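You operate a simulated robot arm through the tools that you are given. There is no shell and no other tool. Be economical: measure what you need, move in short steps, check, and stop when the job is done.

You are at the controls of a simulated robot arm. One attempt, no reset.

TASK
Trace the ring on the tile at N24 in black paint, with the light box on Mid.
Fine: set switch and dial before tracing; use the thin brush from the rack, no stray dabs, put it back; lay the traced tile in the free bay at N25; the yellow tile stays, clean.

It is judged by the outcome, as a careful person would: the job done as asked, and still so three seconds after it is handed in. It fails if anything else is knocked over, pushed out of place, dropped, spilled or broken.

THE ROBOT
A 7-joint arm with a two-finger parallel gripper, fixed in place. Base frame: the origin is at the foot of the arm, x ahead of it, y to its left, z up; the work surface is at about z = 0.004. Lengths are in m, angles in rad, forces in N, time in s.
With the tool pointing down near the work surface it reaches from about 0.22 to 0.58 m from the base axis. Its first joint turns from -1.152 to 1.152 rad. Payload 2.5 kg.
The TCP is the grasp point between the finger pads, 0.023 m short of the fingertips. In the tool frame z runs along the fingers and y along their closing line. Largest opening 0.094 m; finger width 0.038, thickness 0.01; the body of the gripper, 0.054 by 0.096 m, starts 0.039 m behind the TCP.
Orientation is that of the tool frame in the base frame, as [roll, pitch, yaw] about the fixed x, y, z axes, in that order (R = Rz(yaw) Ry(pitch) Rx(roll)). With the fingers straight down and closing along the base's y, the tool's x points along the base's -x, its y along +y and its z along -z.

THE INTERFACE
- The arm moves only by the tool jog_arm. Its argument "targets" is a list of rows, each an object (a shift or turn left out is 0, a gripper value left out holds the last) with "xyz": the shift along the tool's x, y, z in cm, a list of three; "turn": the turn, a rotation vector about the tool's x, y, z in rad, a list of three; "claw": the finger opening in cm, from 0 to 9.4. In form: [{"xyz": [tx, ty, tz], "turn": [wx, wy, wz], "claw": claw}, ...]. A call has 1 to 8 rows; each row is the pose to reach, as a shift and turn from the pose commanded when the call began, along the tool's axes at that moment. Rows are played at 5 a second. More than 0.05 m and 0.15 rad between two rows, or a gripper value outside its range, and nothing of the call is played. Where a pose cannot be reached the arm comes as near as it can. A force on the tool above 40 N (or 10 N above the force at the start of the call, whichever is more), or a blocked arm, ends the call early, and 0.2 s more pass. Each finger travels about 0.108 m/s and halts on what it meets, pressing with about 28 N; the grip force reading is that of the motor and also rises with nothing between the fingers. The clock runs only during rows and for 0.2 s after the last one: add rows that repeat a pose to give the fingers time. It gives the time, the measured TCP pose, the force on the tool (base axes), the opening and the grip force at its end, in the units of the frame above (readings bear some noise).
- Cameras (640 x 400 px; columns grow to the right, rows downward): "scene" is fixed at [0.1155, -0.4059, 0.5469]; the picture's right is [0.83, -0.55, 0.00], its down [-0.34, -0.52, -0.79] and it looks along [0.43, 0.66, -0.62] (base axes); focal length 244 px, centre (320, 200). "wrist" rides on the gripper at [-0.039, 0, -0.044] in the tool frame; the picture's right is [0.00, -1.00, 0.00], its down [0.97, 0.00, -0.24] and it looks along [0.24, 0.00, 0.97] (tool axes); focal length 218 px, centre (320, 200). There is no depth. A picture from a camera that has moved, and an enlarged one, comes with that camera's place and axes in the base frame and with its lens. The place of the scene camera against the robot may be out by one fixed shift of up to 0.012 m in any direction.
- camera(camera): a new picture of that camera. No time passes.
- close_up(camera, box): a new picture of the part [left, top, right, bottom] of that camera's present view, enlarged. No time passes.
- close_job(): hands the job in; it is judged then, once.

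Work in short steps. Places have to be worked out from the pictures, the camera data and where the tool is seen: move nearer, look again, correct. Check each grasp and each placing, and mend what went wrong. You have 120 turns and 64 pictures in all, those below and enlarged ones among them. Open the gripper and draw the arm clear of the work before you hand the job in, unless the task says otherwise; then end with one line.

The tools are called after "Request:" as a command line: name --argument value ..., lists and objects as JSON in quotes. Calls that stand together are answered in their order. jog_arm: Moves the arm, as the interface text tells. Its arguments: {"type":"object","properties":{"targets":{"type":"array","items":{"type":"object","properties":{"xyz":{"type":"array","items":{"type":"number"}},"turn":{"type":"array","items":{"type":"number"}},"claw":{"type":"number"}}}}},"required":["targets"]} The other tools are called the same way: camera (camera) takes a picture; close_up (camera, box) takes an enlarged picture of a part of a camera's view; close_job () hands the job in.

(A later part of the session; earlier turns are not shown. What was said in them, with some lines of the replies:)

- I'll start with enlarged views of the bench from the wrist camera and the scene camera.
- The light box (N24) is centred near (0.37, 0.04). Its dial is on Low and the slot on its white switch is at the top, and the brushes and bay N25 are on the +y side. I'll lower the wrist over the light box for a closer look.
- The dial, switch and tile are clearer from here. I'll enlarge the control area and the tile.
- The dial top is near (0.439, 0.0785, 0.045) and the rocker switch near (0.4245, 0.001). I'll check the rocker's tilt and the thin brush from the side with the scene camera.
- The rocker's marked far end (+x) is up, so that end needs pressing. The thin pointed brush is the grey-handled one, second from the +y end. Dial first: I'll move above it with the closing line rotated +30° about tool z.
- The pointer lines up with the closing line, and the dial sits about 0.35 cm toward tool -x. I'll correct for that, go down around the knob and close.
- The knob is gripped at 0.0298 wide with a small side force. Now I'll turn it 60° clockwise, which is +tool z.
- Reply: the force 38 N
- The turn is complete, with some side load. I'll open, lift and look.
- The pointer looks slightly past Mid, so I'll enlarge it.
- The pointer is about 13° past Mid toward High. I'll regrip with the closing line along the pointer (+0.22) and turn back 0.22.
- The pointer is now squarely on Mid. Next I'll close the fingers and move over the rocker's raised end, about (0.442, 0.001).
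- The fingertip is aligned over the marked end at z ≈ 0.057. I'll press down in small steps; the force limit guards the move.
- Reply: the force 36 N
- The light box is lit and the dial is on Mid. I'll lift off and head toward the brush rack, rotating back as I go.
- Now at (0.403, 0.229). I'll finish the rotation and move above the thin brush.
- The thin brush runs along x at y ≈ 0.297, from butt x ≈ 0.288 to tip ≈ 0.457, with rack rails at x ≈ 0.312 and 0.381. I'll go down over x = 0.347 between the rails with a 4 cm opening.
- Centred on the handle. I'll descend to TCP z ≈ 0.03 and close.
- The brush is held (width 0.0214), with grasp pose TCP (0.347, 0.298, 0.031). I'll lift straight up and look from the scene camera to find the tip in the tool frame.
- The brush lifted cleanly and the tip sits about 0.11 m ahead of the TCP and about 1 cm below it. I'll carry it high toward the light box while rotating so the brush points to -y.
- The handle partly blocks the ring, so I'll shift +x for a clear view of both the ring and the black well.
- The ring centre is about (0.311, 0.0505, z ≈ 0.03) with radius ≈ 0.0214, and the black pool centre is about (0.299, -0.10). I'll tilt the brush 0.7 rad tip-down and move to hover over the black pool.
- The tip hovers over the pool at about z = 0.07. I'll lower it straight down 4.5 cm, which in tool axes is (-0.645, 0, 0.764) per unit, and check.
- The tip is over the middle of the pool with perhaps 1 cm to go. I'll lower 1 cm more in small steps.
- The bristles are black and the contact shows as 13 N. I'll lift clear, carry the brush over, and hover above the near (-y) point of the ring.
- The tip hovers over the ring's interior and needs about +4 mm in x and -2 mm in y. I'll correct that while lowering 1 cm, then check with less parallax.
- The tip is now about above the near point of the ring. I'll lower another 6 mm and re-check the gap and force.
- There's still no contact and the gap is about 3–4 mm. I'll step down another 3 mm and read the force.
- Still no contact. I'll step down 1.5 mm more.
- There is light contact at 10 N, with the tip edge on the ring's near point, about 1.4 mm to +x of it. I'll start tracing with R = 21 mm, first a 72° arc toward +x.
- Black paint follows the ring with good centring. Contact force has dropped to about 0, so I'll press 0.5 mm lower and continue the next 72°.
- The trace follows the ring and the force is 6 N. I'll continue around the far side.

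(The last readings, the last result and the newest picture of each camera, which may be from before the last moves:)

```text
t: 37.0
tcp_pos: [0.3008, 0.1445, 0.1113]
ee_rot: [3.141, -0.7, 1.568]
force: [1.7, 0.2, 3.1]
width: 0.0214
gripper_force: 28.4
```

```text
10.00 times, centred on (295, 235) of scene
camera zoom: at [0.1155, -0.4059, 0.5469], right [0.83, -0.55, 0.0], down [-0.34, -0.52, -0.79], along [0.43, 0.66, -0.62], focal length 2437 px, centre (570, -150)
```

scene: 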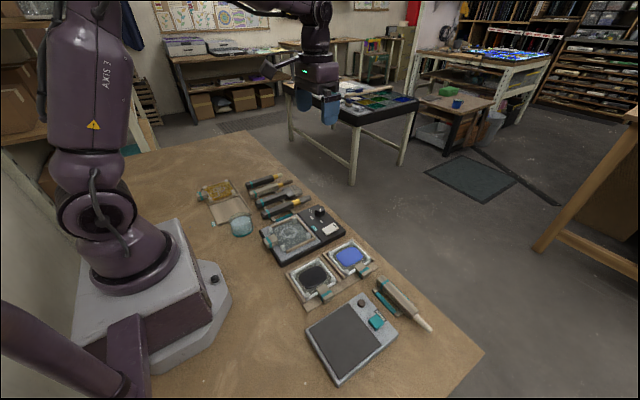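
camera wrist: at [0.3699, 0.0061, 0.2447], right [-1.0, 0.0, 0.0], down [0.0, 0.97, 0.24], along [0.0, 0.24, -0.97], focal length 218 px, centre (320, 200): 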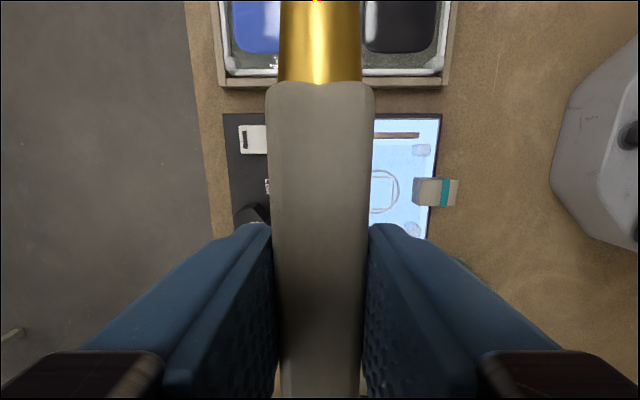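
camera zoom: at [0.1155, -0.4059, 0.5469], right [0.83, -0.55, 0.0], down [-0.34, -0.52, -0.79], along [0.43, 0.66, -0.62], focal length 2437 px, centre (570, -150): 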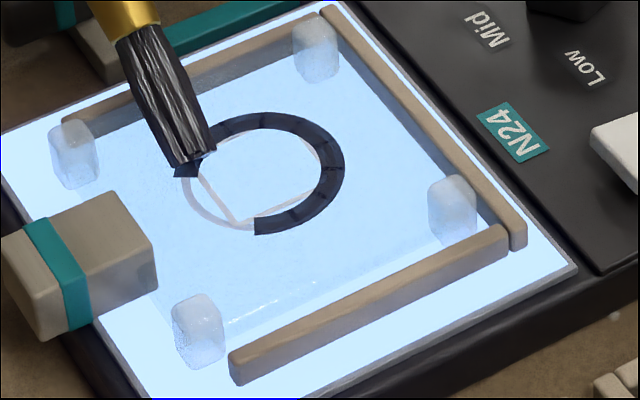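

Good. Next arc: around the -x side, beside the tile's handle block with about 4 mm clearance.

Request:
jog_arm --targets '[{"xyz": [-0.164, -0.251, -0.138]}, {"xyz": [-0.356, -0.465, -0.3]}, {"xyz": [-0.571, -0.637, -0.481]}, {"xyz": [-0.803, -0.763, -0.676]}, {"xyz": [-1.049, -0.84, -0.883]}, {"xyz": [-1.299, -0.866, -1.094]}, {"xyz": [-1.55, -0.84, -1.306]}, {"xyz": [-1.796, -0.763, -1.513]}]'

Request:
close_up --camera "scene" --box '[270, 215, 320, 255]'

```text
t: 38.8
tcp_pos: [0.2934, 0.1223, 0.1132]
ee_rot: [-3.141, -0.7, 1.569]
force: [0.2, 0.0, -0.8]
width: 0.0214
gripper_force: 28.4
```

```text
10.00 times, centred on (295, 235) of scene
camera zoom: at [0.1155, -0.4059, 0.5469], right [0.83, -0.55, 0.0], down [-0.34, -0.52, -0.79], along [0.43, 0.66, -0.62], focal length 2437 px, centre (570, -150)
```

zoom: 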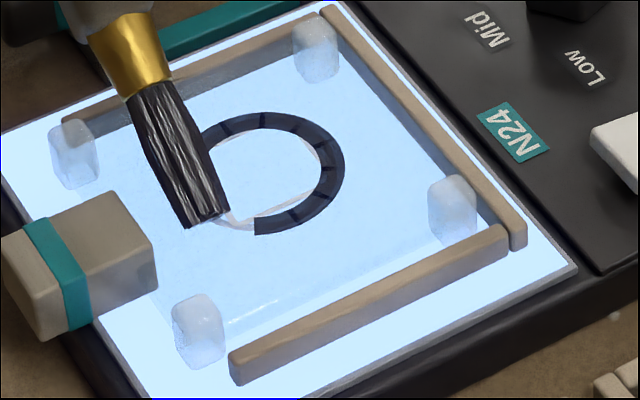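

I'll finish the loop to the start, 0.5 mm lower to keep contact.

Request:
jog_arm --targets '[{"xyz": [-0.264, 0.126, -0.158]}, {"xyz": [-0.479, 0.298, -0.339]}, {"xyz": [-0.671, 0.512, -0.501]}, {"xyz": [-0.835, 0.763, -0.638]}, {"xyz": [-0.967, 1.044, -0.749]}, {"xyz": [-1.063, 1.348, -0.83]}, {"xyz": [-1.122, 1.669, -0.88]}, {"xyz": [-1.142, 1.997, -0.897]}]'

Request:
close_up --camera "scene" --box '[270, 215, 320, 255]'

```text
t: 40.6
tcp_pos: [0.3136, 0.1066, 0.1103]
ee_rot: [3.141, -0.701, 1.566]
force: [0.3, 0.4, -0.3]
width: 0.0212
gripper_force: 27.0
```

```text
10.00 times, centred on (295, 235) of scene
camera zoom: at [0.1155, -0.4059, 0.5469], right [0.83, -0.55, 0.0], down [-0.34, -0.52, -0.79], along [0.43, 0.66, -0.62], focal length 2437 px, centre (570, -150)
```

zoom: 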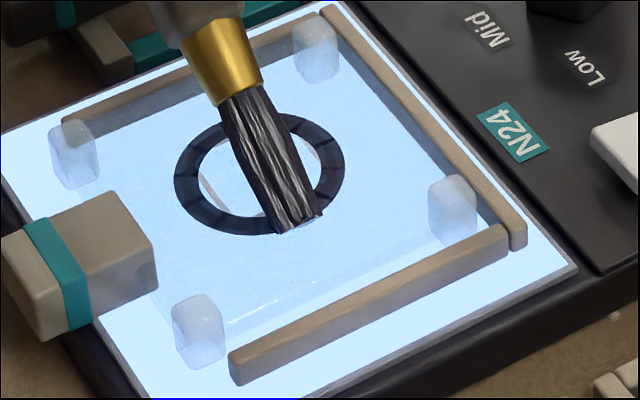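

The loop looks closed. I'll lift straight up 6 cm and verify.

Request:
jog_arm --targets '[{"xyz": [0.65, 0, -0.76]}, {"xyz": [1.94, 0, -2.29]}, {"xyz": [3.87, 0, -4.58]}, {"xyz": [3.87, 0, -4.58]}]'

Request:
close_up --camera "scene" --box '[255, 185, 325, 255]'

```text
t: 41.6
tcp_pos: [0.3149, 0.1053, 0.1709]
ee_rot: [-3.141, -0.7, 1.57]
force: [-0.8, 0.6, -0.7]
width: 0.0217
gripper_force: 28.1
```

```text
5.71 times, centred on (290, 220) of scene
camera zoom: at [0.1155, -0.4059, 0.5469], right [0.83, -0.55, 0.0], down [-0.34, -0.52, -0.79], along [0.43, 0.66, -0.62], focal length 1393 px, centre (491, 86)
```

zoom: 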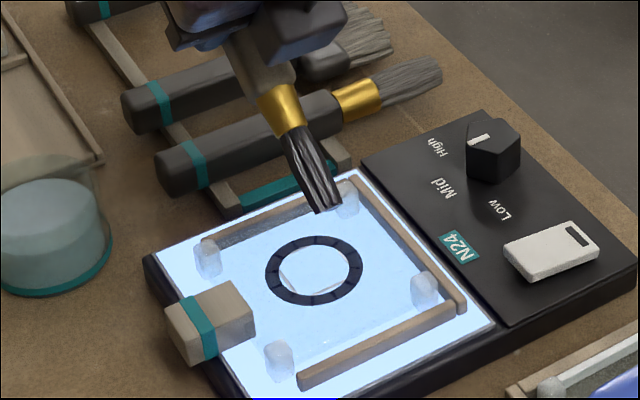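

The ring is fully and cleanly traced. Now I'll return the brush: untilt first while rising.

Request:
jog_arm --targets '[{"xyz": [1.3, 0, -1.5], "turn": [0, -0.14, 0]}, {"xyz": [2.58, 0, -3.06], "turn": [0, -0.28, 0]}, {"xyz": [2.58, 0, -3.06], "turn": [0, -0.42, 0]}, {"xyz": [2.58, 0, -3.06], "turn": [0, -0.56, 0]}, {"xyz": [2.58, 0, -3.06], "turn": [0, -0.7, 0]}, {"xyz": [2.58, 0, -3.06], "turn": [0, -0.7, 0]}]'

```text
t: 43.0
tcp_pos: [0.3136, 0.1066, 0.2111]
ee_rot: [3.141, 0.002, 1.569]
force: [-1.1, -0.1, -0.6]
width: 0.0214
gripper_force: 28.0
```

Level again. I'll translate back over the rack while rotating.

Request:
jog_arm --targets '[{"xyz": [2.5, 0.4, 0], "turn": [0, 0, -0.14]}, {"xyz": [5, 0.9, 0], "turn": [0, 0, -0.28]}, {"xyz": [7.5, 1.3, 0], "turn": [0, 0, -0.42]}, {"xyz": [10, 1.7, 0], "turn": [0, 0, -0.56]}, {"xyz": [12.5, 2.2, 0], "turn": [0, 0, -0.7]}, {"xyz": [15, 2.6, 0], "turn": [0, 0, -0.84]}, {"xyz": [17, 3, 0], "turn": [0, 0, -0.98]}, {"xyz": [18.95, 3.47, 0], "turn": [0, 0, -1.12]}]'

Request:
jog_arm --targets '[{"turn": [0, 0, -0.14]}, {"turn": [0, 0, -0.28]}, {"turn": [0, 0, -0.42]}, {"turn": [0, 0, -0.45]}, {"turn": [0, 0, -0.45]}, {"turn": [0, 0, -0.45]}]'

Request:
camera --camera "wrist"

```text
t: 44.8
tcp_pos: [0.3494, 0.2966, 0.2106]
ee_rot: [-3.14, 0.0, 2.688]
force: [-0.4, -0.5, -0.1]
width: 0.0214
gripper_force: 27.2
```

```text
t: 46.2
tcp_pos: [0.3471, 0.296, 0.2116]
ee_rot: [-3.141, 0.001, 3.138]
force: [-0.5, -0.3, -0.2]
width: 0.0217
gripper_force: 27.7
```

```text
21 pictures are left
camera wrist: at [0.3861, 0.2965, 0.2557], right [0.0, -1.0, 0.0], down [-0.97, 0.0, 0.24], along [-0.24, 0.0, -0.97], focal length 218 px, centre (320, 200)
```

wrist: 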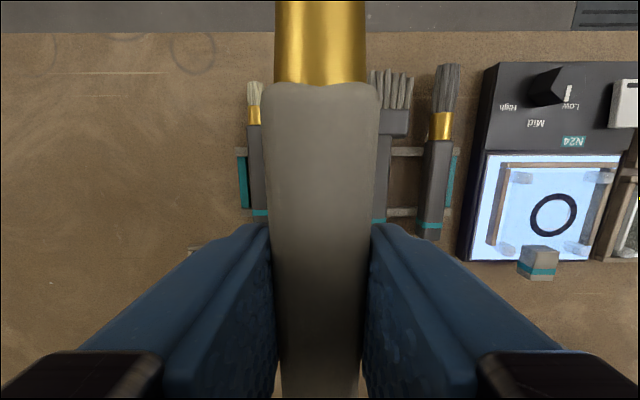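

Aligned between its neighbours. I'll lower 17.9 cm to the original height, slowing at the end.

Request:
jog_arm --targets '[{"xyz": [0, 0, 4.5]}, {"xyz": [0, 0, 9]}, {"xyz": [0, 0, 13]}, {"xyz": [0, 0, 15.5]}, {"xyz": [0, 0, 17]}, {"xyz": [0, 0, 17.7]}, {"xyz": [0, 0, 18]}, {"xyz": [0, 0, 18]}]'

Request:
close_up --camera "scene" --box '[200, 155, 320, 235]'

```text
t: 48.0
tcp_pos: [0.3495, 0.2967, 0.032]
ee_rot: [3.141, 0.001, 3.139]
force: [-3.2, -2.1, 12.8]
width: 0.0212
gripper_force: 28.3
```

```text
5.00 times, centred on (260, 195) of scene
camera zoom: at [0.1155, -0.4059, 0.5469], right [0.83, -0.55, 0.0], down [-0.34, -0.52, -0.79], along [0.43, 0.66, -0.62], focal length 1218 px, centre (620, 225)
```

zoom: 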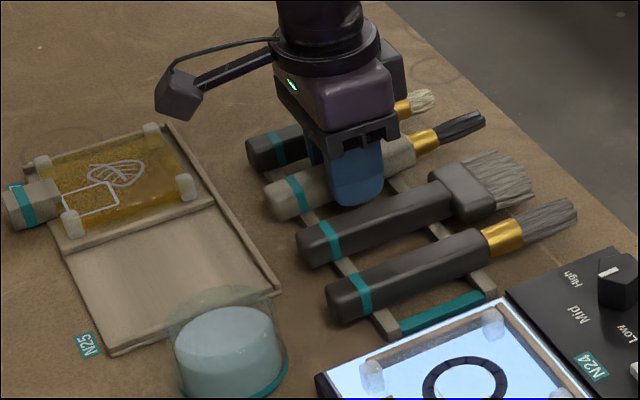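

The brush rests on the rails (12.8 N). I'll ease up 1 mm, open and lift away.

Request:
jog_arm --targets '[{"xyz": [0, 0, -0.08]}, {"xyz": [0, 0, -0.08], "claw": 3}, {"xyz": [0, 0, -0.08], "claw": 4.2}, {"xyz": [0, 0, -0.08], "claw": 4.2}, {"xyz": [0, 0, -4], "claw": 4.2}, {"xyz": [0, 0, -8.5], "claw": 4.2}, {"xyz": [0, 0, -13], "claw": 4.2}]'

Request:
camera --camera "wrist"

Request:
close_up --camera "scene" --box '[190, 165, 320, 255]'

```text
t: 49.6
tcp_pos: [0.3477, 0.2956, 0.1605]
ee_rot: [3.141, 0.0, 3.139]
force: [0.4, -0.4, 0.5]
width: 0.0421
gripper_force: 0.0
```

```text
19 pictures are left
camera wrist: at [0.386, 0.2961, 0.2049], right [0.0, -1.0, 0.0], down [-0.97, 0.0, 0.24], along [-0.24, 0.0, -0.97], focal length 218 px, centre (320, 200)
```

wrist: 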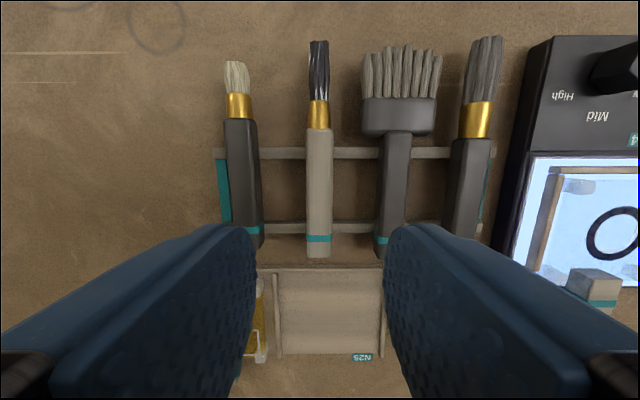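

```text
4.44 times, centred on (255, 210) of scene
camera zoom: at [0.1155, -0.4059, 0.5469], right [0.83, -0.55, 0.0], down [-0.34, -0.52, -0.79], along [0.43, 0.66, -0.62], focal length 1083 px, centre (609, 156)
```

zoom: 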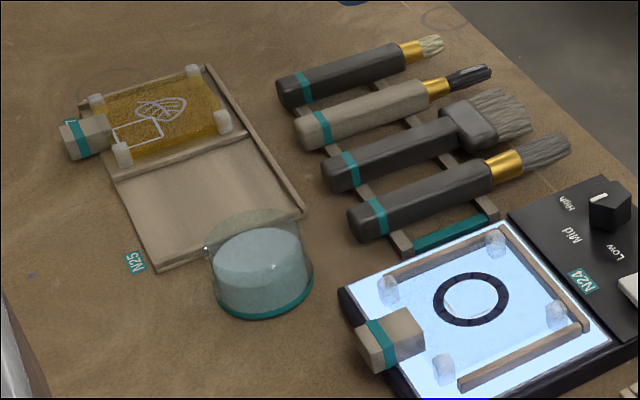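

The brush is back on the rack. I notice a small dark spot on the bench near the robot base, so I'll check that while moving above the tile's handle block.

Request:
jog_arm --targets '[{"xyz": [1, -4.5, -1], "claw": 5}, {"xyz": [2, -9, -1], "claw": 6}, {"xyz": [3, -13.5, -1], "claw": 6}, {"xyz": [4, -18, -1], "claw": 6}, {"xyz": [5, -22.5, 0], "claw": 6}, {"xyz": [5.8, -24.5, 0], "claw": 6}, {"xyz": [5.8, -24.5, 0], "claw": 6}]'

Request:
camera --camera "wrist"

Request:
close_up --camera "scene" --box '[150, 160, 290, 260]'

```text
t: 51.2
tcp_pos: [0.2879, 0.0512, 0.1608]
ee_rot: [-3.141, 0.001, 3.138]
force: [-0.3, 0.1, 0.5]
width: 0.06
gripper_force: 0.0
```

```text
17 pictures are left
camera wrist: at [0.3265, 0.0514, 0.2052], right [0.0, -1.0, 0.0], down [-0.97, 0.0, 0.24], along [-0.24, 0.0, -0.97], focal length 218 px, centre (320, 200)
```

wrist: 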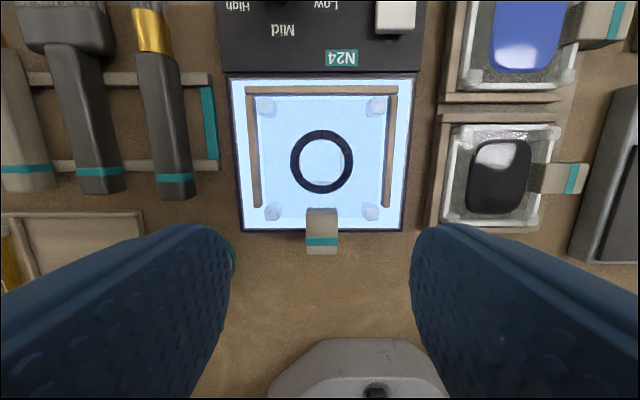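

```text
4.00 times, centred on (220, 210) of scene
camera zoom: at [0.1155, -0.4059, 0.5469], right [0.83, -0.55, 0.0], down [-0.34, -0.52, -0.79], along [0.43, 0.66, -0.62], focal length 975 px, centre (720, 160)
```

zoom: 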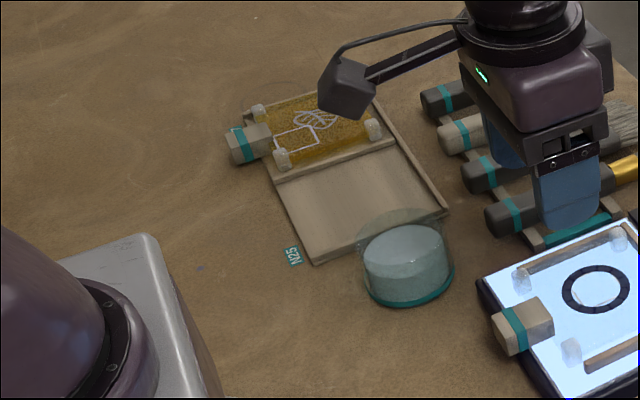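

That spot is a faint bluish stain in the wood, nowhere near where the brush went. The tile's handle block spans x ≈ 0.242–0.282 at y ≈ 0.050 and is about 0.0235 wide. Before lifting the tile I'll measure bay N25 from above.

Request:
jog_arm --targets '[{"xyz": [0.5, 4, -3], "claw": 8}, {"xyz": [1.2, 8.5, -6], "claw": 9}, {"xyz": [2, 13, -6], "claw": 9}, {"xyz": [3, 17.5, -6], "claw": 9}, {"xyz": [3.8, 22, -6], "claw": 9}, {"xyz": [3.8, 23.4, -6], "claw": 9}, {"xyz": [3.8, 23.4, -6], "claw": 9}, {"xyz": [3.8, 23.4, -6], "claw": 9}]'

Request:
close_up --camera "wrist" --box '[220, 120, 440, 280]'

```text
refused: row 1 steps farther than a row can; nothing moved
```

```text
2.50 times, centred on (330, 200) of wrist
camera zoom: at [0.3265, 0.0514, 0.2052], right [0.0, -1.0, 0.0], down [-0.97, 0.0, 0.24], along [-0.24, 0.0, -0.97], focal length 546 px, centre (295, 200)
```

zoom: 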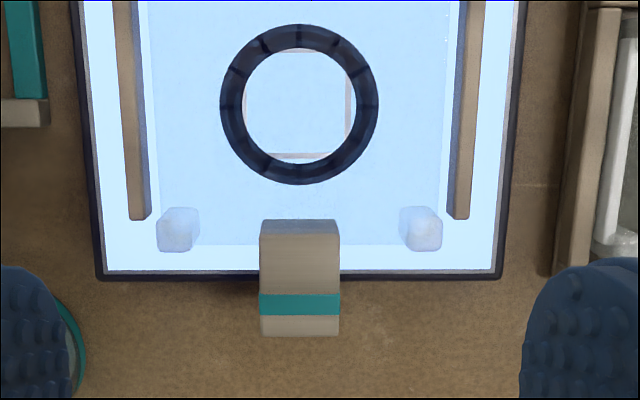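

That call was refused because row 1 exceeded 5 cm, but the close-up gives the handle block: x ≈ 0.244–0.277, y ≈ 0.050, with the tile edge at x ≈ 0.269. I'll retry the move to view N25 with shorter rows.

Request:
jog_arm --targets '[{"xyz": [0.3, 3, -3], "claw": 8}, {"xyz": [1, 7, -5], "claw": 9}, {"xyz": [1.8, 11, -6], "claw": 9}, {"xyz": [2.6, 15, -6], "claw": 9}, {"xyz": [3.4, 19, -6], "claw": 9}, {"xyz": [3.8, 23.4, -6], "claw": 9}, {"xyz": [3.8, 23.4, -6], "claw": 9}, {"xyz": [3.8, 23.4, -6], "claw": 9}]'

Request:
camera --camera "wrist"

```text
t: 53.0
tcp_pos: [0.252, 0.2879, 0.2205]
ee_rot: [-3.141, 0.001, 3.139]
force: [0.1, 0.1, 0.6]
width: 0.09
gripper_force: 0.1
```

```text
14 pictures are left
camera wrist: at [0.2895, 0.2878, 0.2649], right [0.0, -1.0, 0.0], down [-0.97, 0.0, 0.24], along [-0.24, 0.0, -0.97], focal length 218 px, centre (320, 200)
```

wrist: 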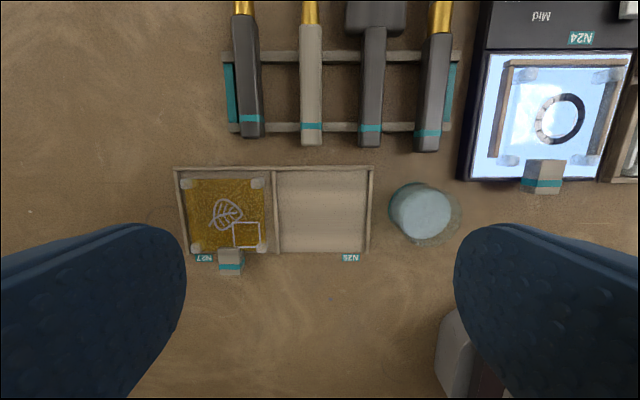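

Request:
close_up --camera "wrist" --box '[170, 150, 390, 290]'

```text
2.86 times, centred on (280, 220) of wrist
camera zoom: at [0.2895, 0.2878, 0.2649], right [0.0, -1.0, 0.0], down [-0.97, 0.0, 0.24], along [-0.24, 0.0, -0.97], focal length 624 px, centre (434, 143)
```

zoom: 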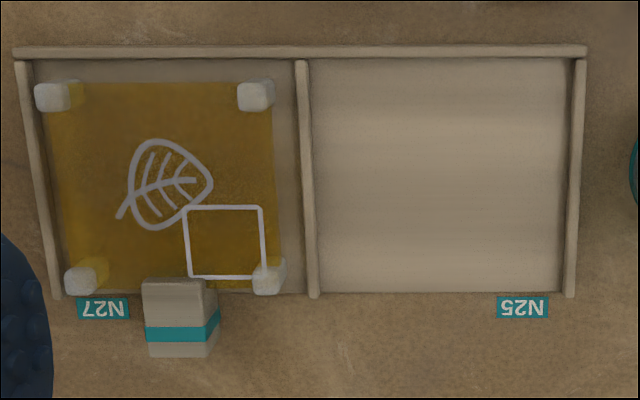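

N25 (right bay, free) has its interior centre at ≈ (0.2095, 0.285), about 0.105 × 0.107. The tile is about 0.09 square and its N24 centre is at (0.314, 0.050), so the shift is about (-0.105, +0.235). Now I'll go above the handle block to grasp it.

Request:
jog_arm --targets '[{"xyz": [0, -4.5, 0], "claw": 7}, {"xyz": [0, -9, 0], "claw": 5}, {"xyz": [0, -13.5, 0], "claw": 4.4}, {"xyz": [0, -18, 0], "claw": 4.4}, {"xyz": [0, -22, 2], "claw": 4.4}, {"xyz": [0.15, -23.5, 6], "claw": 4.4}, {"xyz": [0.15, -23.5, 10.5], "claw": 4.4}, {"xyz": [0.15, -23.5, 12.5], "claw": 4.4}]'

Request:
camera --camera "wrist"

Request:
close_up --camera "scene" --box '[230, 190, 310, 260]'

```text
t: 54.8
tcp_pos: [0.2502, 0.0513, 0.0965]
ee_rot: [-3.141, 0.0, 3.138]
force: [0.3, 0.1, -0.3]
width: 0.044
gripper_force: 0.1
```

```text
12 pictures are left
camera wrist: at [0.2878, 0.0507, 0.1412], right [0.0, -1.0, 0.0], down [-0.97, 0.0, 0.24], along [-0.24, 0.0, -0.97], focal length 218 px, centre (320, 200)
```

wrist: 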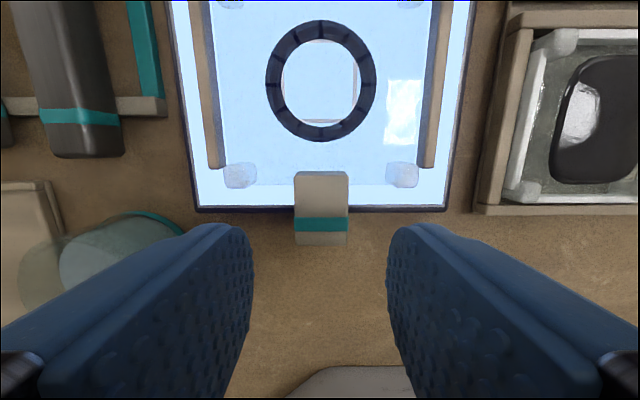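

```text
5.71 times, centred on (270, 225) of scene
camera zoom: at [0.1155, -0.4059, 0.5469], right [0.83, -0.55, 0.0], down [-0.34, -0.52, -0.79], along [0.43, 0.66, -0.62], focal length 1393 px, centre (606, 57)
```

zoom: 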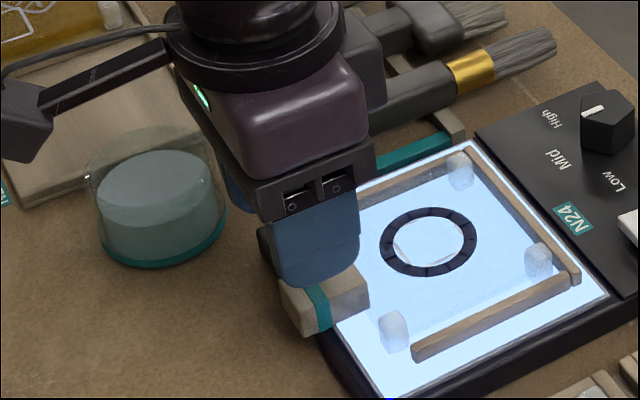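

Aligned: block top z ≈ 0.047, centred between the fingers. I'll descend to TCP z ≈ 0.057, with the fingertips beyond the tile edge, and close.

Request:
jog_arm --targets '[{"xyz": [0, 0, 2]}, {"xyz": [0, 0, 3.3]}, {"xyz": [0, 0, 3.9]}, {"xyz": [0, 0, 3.9]}, {"xyz": [0, 0, 3.9], "claw": 2.6}, {"xyz": [0, 0, 3.9], "claw": 1.5}, {"xyz": [0, 0, 3.9], "claw": 1.5}]'

```text
t: 56.4
tcp_pos: [0.2507, 0.0484, 0.0593]
ee_rot: [-3.14, -0.001, 3.138]
force: [-0.3, -0.2, -0.1]
width: 0.0252
gripper_force: 27.5
```

Gripped at 0.0252. I'll lift a little and check the tile's attitude.

Request:
jog_arm --targets '[{"xyz": [0, 0, -0.4]}, {"xyz": [0, 0, -1]}, {"xyz": [0, 0, -2]}, {"xyz": [0, 0, -3]}, {"xyz": [0, 0, -3]}]'

Request:
close_up --camera "scene" --box '[230, 170, 330, 260]'

```text
t: 57.6
tcp_pos: [0.2499, 0.0495, 0.0879]
ee_rot: [3.141, 0.0, 3.138]
force: [-1.1, 0.3, -1.3]
width: 0.0251
gripper_force: 27.6
```

```text
4.44 times, centred on (280, 215) of scene
camera zoom: at [0.1155, -0.4059, 0.5469], right [0.83, -0.55, 0.0], down [-0.34, -0.52, -0.79], along [0.43, 0.66, -0.62], focal length 1083 px, centre (498, 133)
```

zoom: 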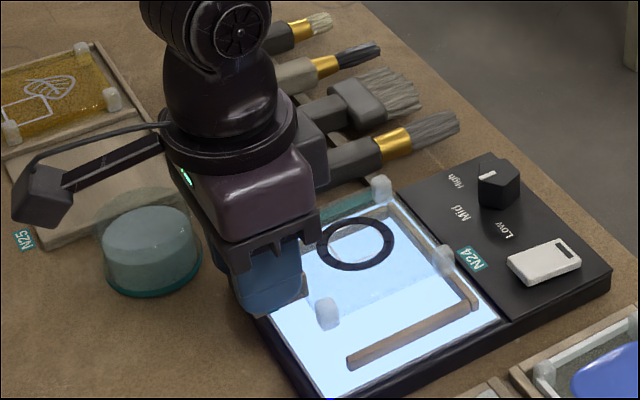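

The tile came up level. I'll raise it to about 0.19 to clear the cup, then carry it toward N25.

Request:
jog_arm --targets '[{"xyz": [0, 0, -3.5]}, {"xyz": [0, 0, -7]}, {"xyz": [0, 0, -10.5]}, {"xyz": [1.7, 3.9, -10.5]}, {"xyz": [3.5, 7.8, -10.5]}, {"xyz": [5.2, 11.7, -10.5]}, {"xyz": [7, 15.6, -10.5]}, {"xyz": [7, 15.6, -10.5]}]'

Request:
jog_arm --targets '[{"xyz": [1.2, 2.6, 0]}, {"xyz": [2.4, 5.2, 0]}, {"xyz": [3.5, 7.9, 0]}, {"xyz": [3.5, 7.9, 0]}, {"xyz": [3.5, 7.9, 0]}]'

Request:
camera --camera "wrist"

```text
t: 59.4
tcp_pos: [0.1839, 0.2094, 0.1948]
ee_rot: [-3.141, 0.001, 3.139]
force: [0.8, 0.7, 0.0]
width: 0.0252
gripper_force: 28.0
```

```text
t: 60.6
tcp_pos: [0.1473, 0.2866, 0.1934]
ee_rot: [-3.142, 0.0, 3.138]
force: [-0.8, -0.9, -0.3]
width: 0.025
gripper_force: 27.6
```

```text
9 pictures are left
camera wrist: at [0.1846, 0.2865, 0.2377], right [0.0, -1.0, 0.0], down [-0.97, 0.0, 0.24], along [-0.24, 0.0, -0.97], focal length 218 px, centre (320, 200)
```

wrist: 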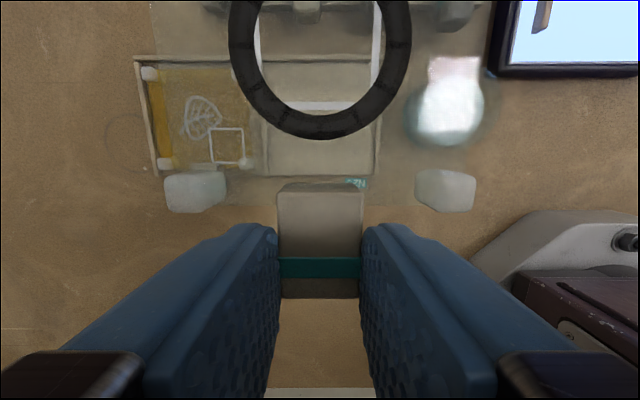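

Aligned over N25. I'll lower to just above the expected seating height, a total of about 15.2 cm, stopping short at 14.6.

Request:
jog_arm --targets '[{"xyz": [0, 0, 4]}, {"xyz": [0, 0, 8]}, {"xyz": [0, 0, 11.5]}, {"xyz": [0, 0, 13.5]}, {"xyz": [0, 0, 14.3]}, {"xyz": [0, 0, 14.6]}, {"xyz": [0, 0, 14.6]}]'

Request:
close_up --camera "scene" --box '[185, 165, 265, 235]'

```text
t: 62.2
tcp_pos: [0.1461, 0.2862, 0.0473]
ee_rot: [-3.141, -0.001, 3.138]
force: [0.1, 0.3, -1.0]
width: 0.0252
gripper_force: 28.0
```

```text
5.71 times, centred on (225, 200) of scene
camera zoom: at [0.1155, -0.4059, 0.5469], right [0.83, -0.55, 0.0], down [-0.34, -0.52, -0.79], along [0.43, 0.66, -0.62], focal length 1393 px, centre (863, 200)
```

zoom: 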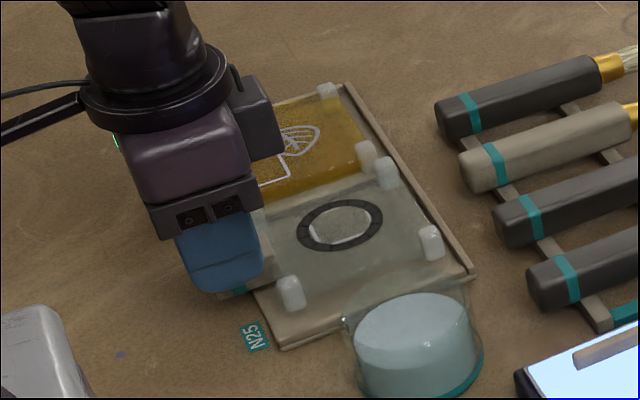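

Tile is nearly seated and inside the bay with no contact yet. I'll step down 4 mm more.

Request:
jog_arm --targets '[{"xyz": [0, 0, 0.2]}, {"xyz": [0, 0, 0.4]}, {"xyz": [0, 0, 0.4]}]'

```text
t: 63.0
tcp_pos: [0.1467, 0.2865, 0.0421]
ee_rot: [-3.141, 0.0, 3.137]
force: [-0.1, -0.6, -1.5]
width: 0.0251
gripper_force: 27.9
```

Request:
jog_arm --targets '[{"xyz": [0, 0, 0.1]}, {"xyz": [0, 0, 0.2]}, {"xyz": [0, 0, 0.2]}]'

```text
t: 63.8
tcp_pos: [0.1461, 0.286, 0.0401]
ee_rot: [3.141, -0.001, 3.138]
force: [1.1, 0.0, -1.3]
width: 0.0251
gripper_force: 28.2
```

No contact yet (TCP z 0.040). I'll step down another 2 mm.

Request:
jog_arm --targets '[{"xyz": [0, 0, 0.1]}, {"xyz": [0, 0, 0.2]}, {"xyz": [0, 0, 0.2]}]'

Request:
close_up --camera "scene" --box '[195, 180, 255, 230]'

```text
t: 64.6
tcp_pos: [0.1467, 0.2866, 0.0394]
ee_rot: [-3.141, 0.0, 3.137]
force: [-0.4, -4.0, 17.3]
width: 0.0253
gripper_force: 27.7
```

```text
8.00 times, centred on (225, 205) of scene
camera zoom: at [0.1155, -0.4059, 0.5469], right [0.83, -0.55, 0.0], down [-0.34, -0.52, -0.79], along [0.43, 0.66, -0.62], focal length 1950 px, centre (1080, 160)
```

zoom: 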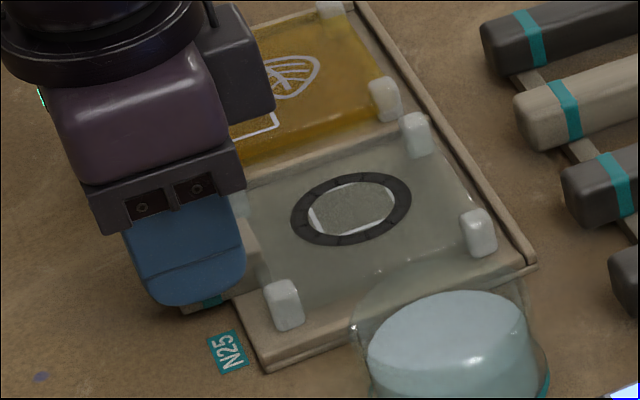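

Contact at 17 N, at the expected seating height. I'll relax slightly, open and lift away.

Request:
jog_arm --targets '[{"xyz": [0, 0, -0.08]}, {"xyz": [0, 0, -0.08], "claw": 3.2}, {"xyz": [0, 0, -0.08], "claw": 4.4}, {"xyz": [0, 0, -0.08], "claw": 4.4}, {"xyz": [0, 0, -4], "claw": 4.4}, {"xyz": [0, 0, -8.5], "claw": 4.4}, {"xyz": [0, 0, -13], "claw": 4.4}, {"xyz": [0, 0, -17], "claw": 4.4}]'

Request:
camera --camera "wrist"

Request:
close_up --camera "scene" --box '[185, 165, 265, 235]'

```text
t: 66.4
tcp_pos: [0.1457, 0.2865, 0.2073]
ee_rot: [3.141, -0.001, 3.139]
force: [-0.1, 0.6, -0.1]
width: 0.044
gripper_force: 0.1
```

```text
6 pictures are left
camera wrist: at [0.1835, 0.2871, 0.2518], right [0.0, -1.0, 0.0], down [-0.97, 0.0, 0.24], along [-0.24, 0.0, -0.97], focal length 218 px, centre (320, 200)
```

wrist: 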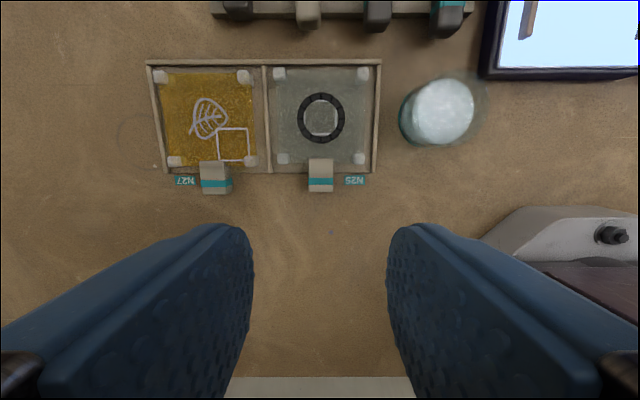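

```text
5.71 times, centred on (225, 200) of scene
camera zoom: at [0.1155, -0.4059, 0.5469], right [0.83, -0.55, 0.0], down [-0.34, -0.52, -0.79], along [0.43, 0.66, -0.62], focal length 1393 px, centre (863, 200)
```

zoom: 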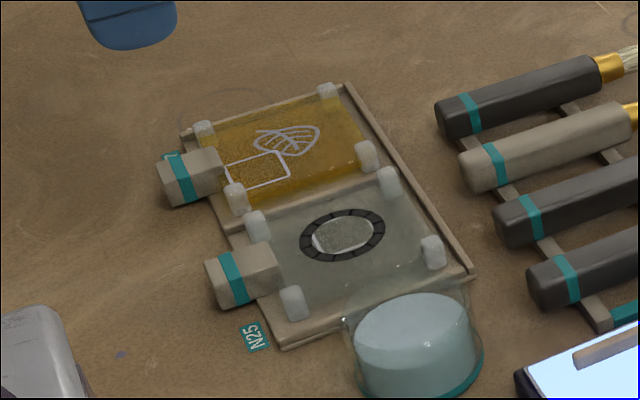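

The tile sits in N25. I'll enlarge to check it lies flat inside the rails.

Request:
close_up --camera "wrist" --box '[250, 50, 390, 200]'

Request:
camera --camera "scene"

```text
2.67 times, centred on (320, 125) of wrist
camera zoom: at [0.1835, 0.2871, 0.2518], right [0.0, -1.0, 0.0], down [-0.97, 0.0, 0.24], along [-0.24, 0.0, -0.97], focal length 582 px, centre (320, 400)
```

zoom: 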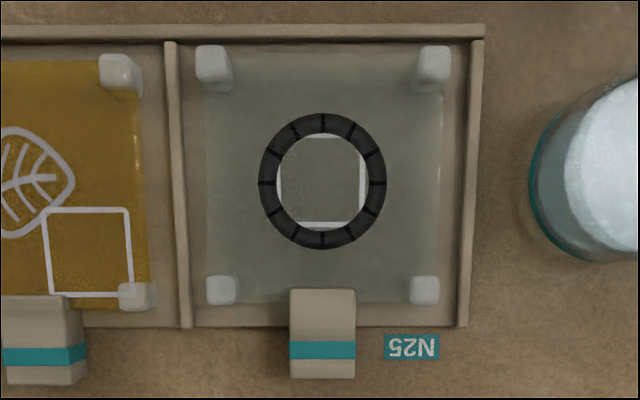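

```text
3 pictures are left
```

scene: 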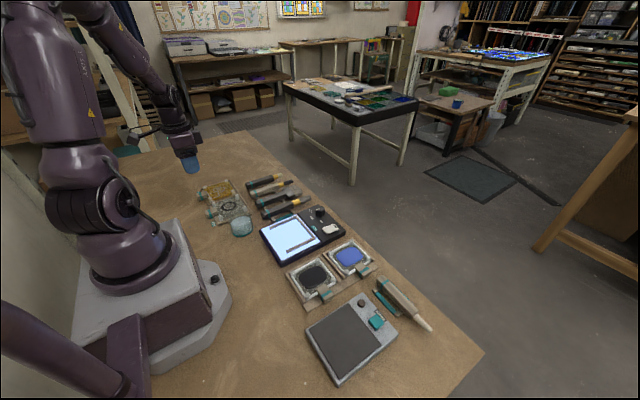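

The tile lies flat inside the N25 rails with the whole ring black. The yellow tile is untouched, the brush is racked, the light is on Mid, and the arm is clear with the gripper open. Handing in.

Request:
close_job

```text
The job is handed in.
```

The job is handed in: with the light box on and set to Mid, the ring was traced in black using the thin brush. The brush is back in the rack, the tile lies flat in N25, and the yellow tile is untouched and clean.
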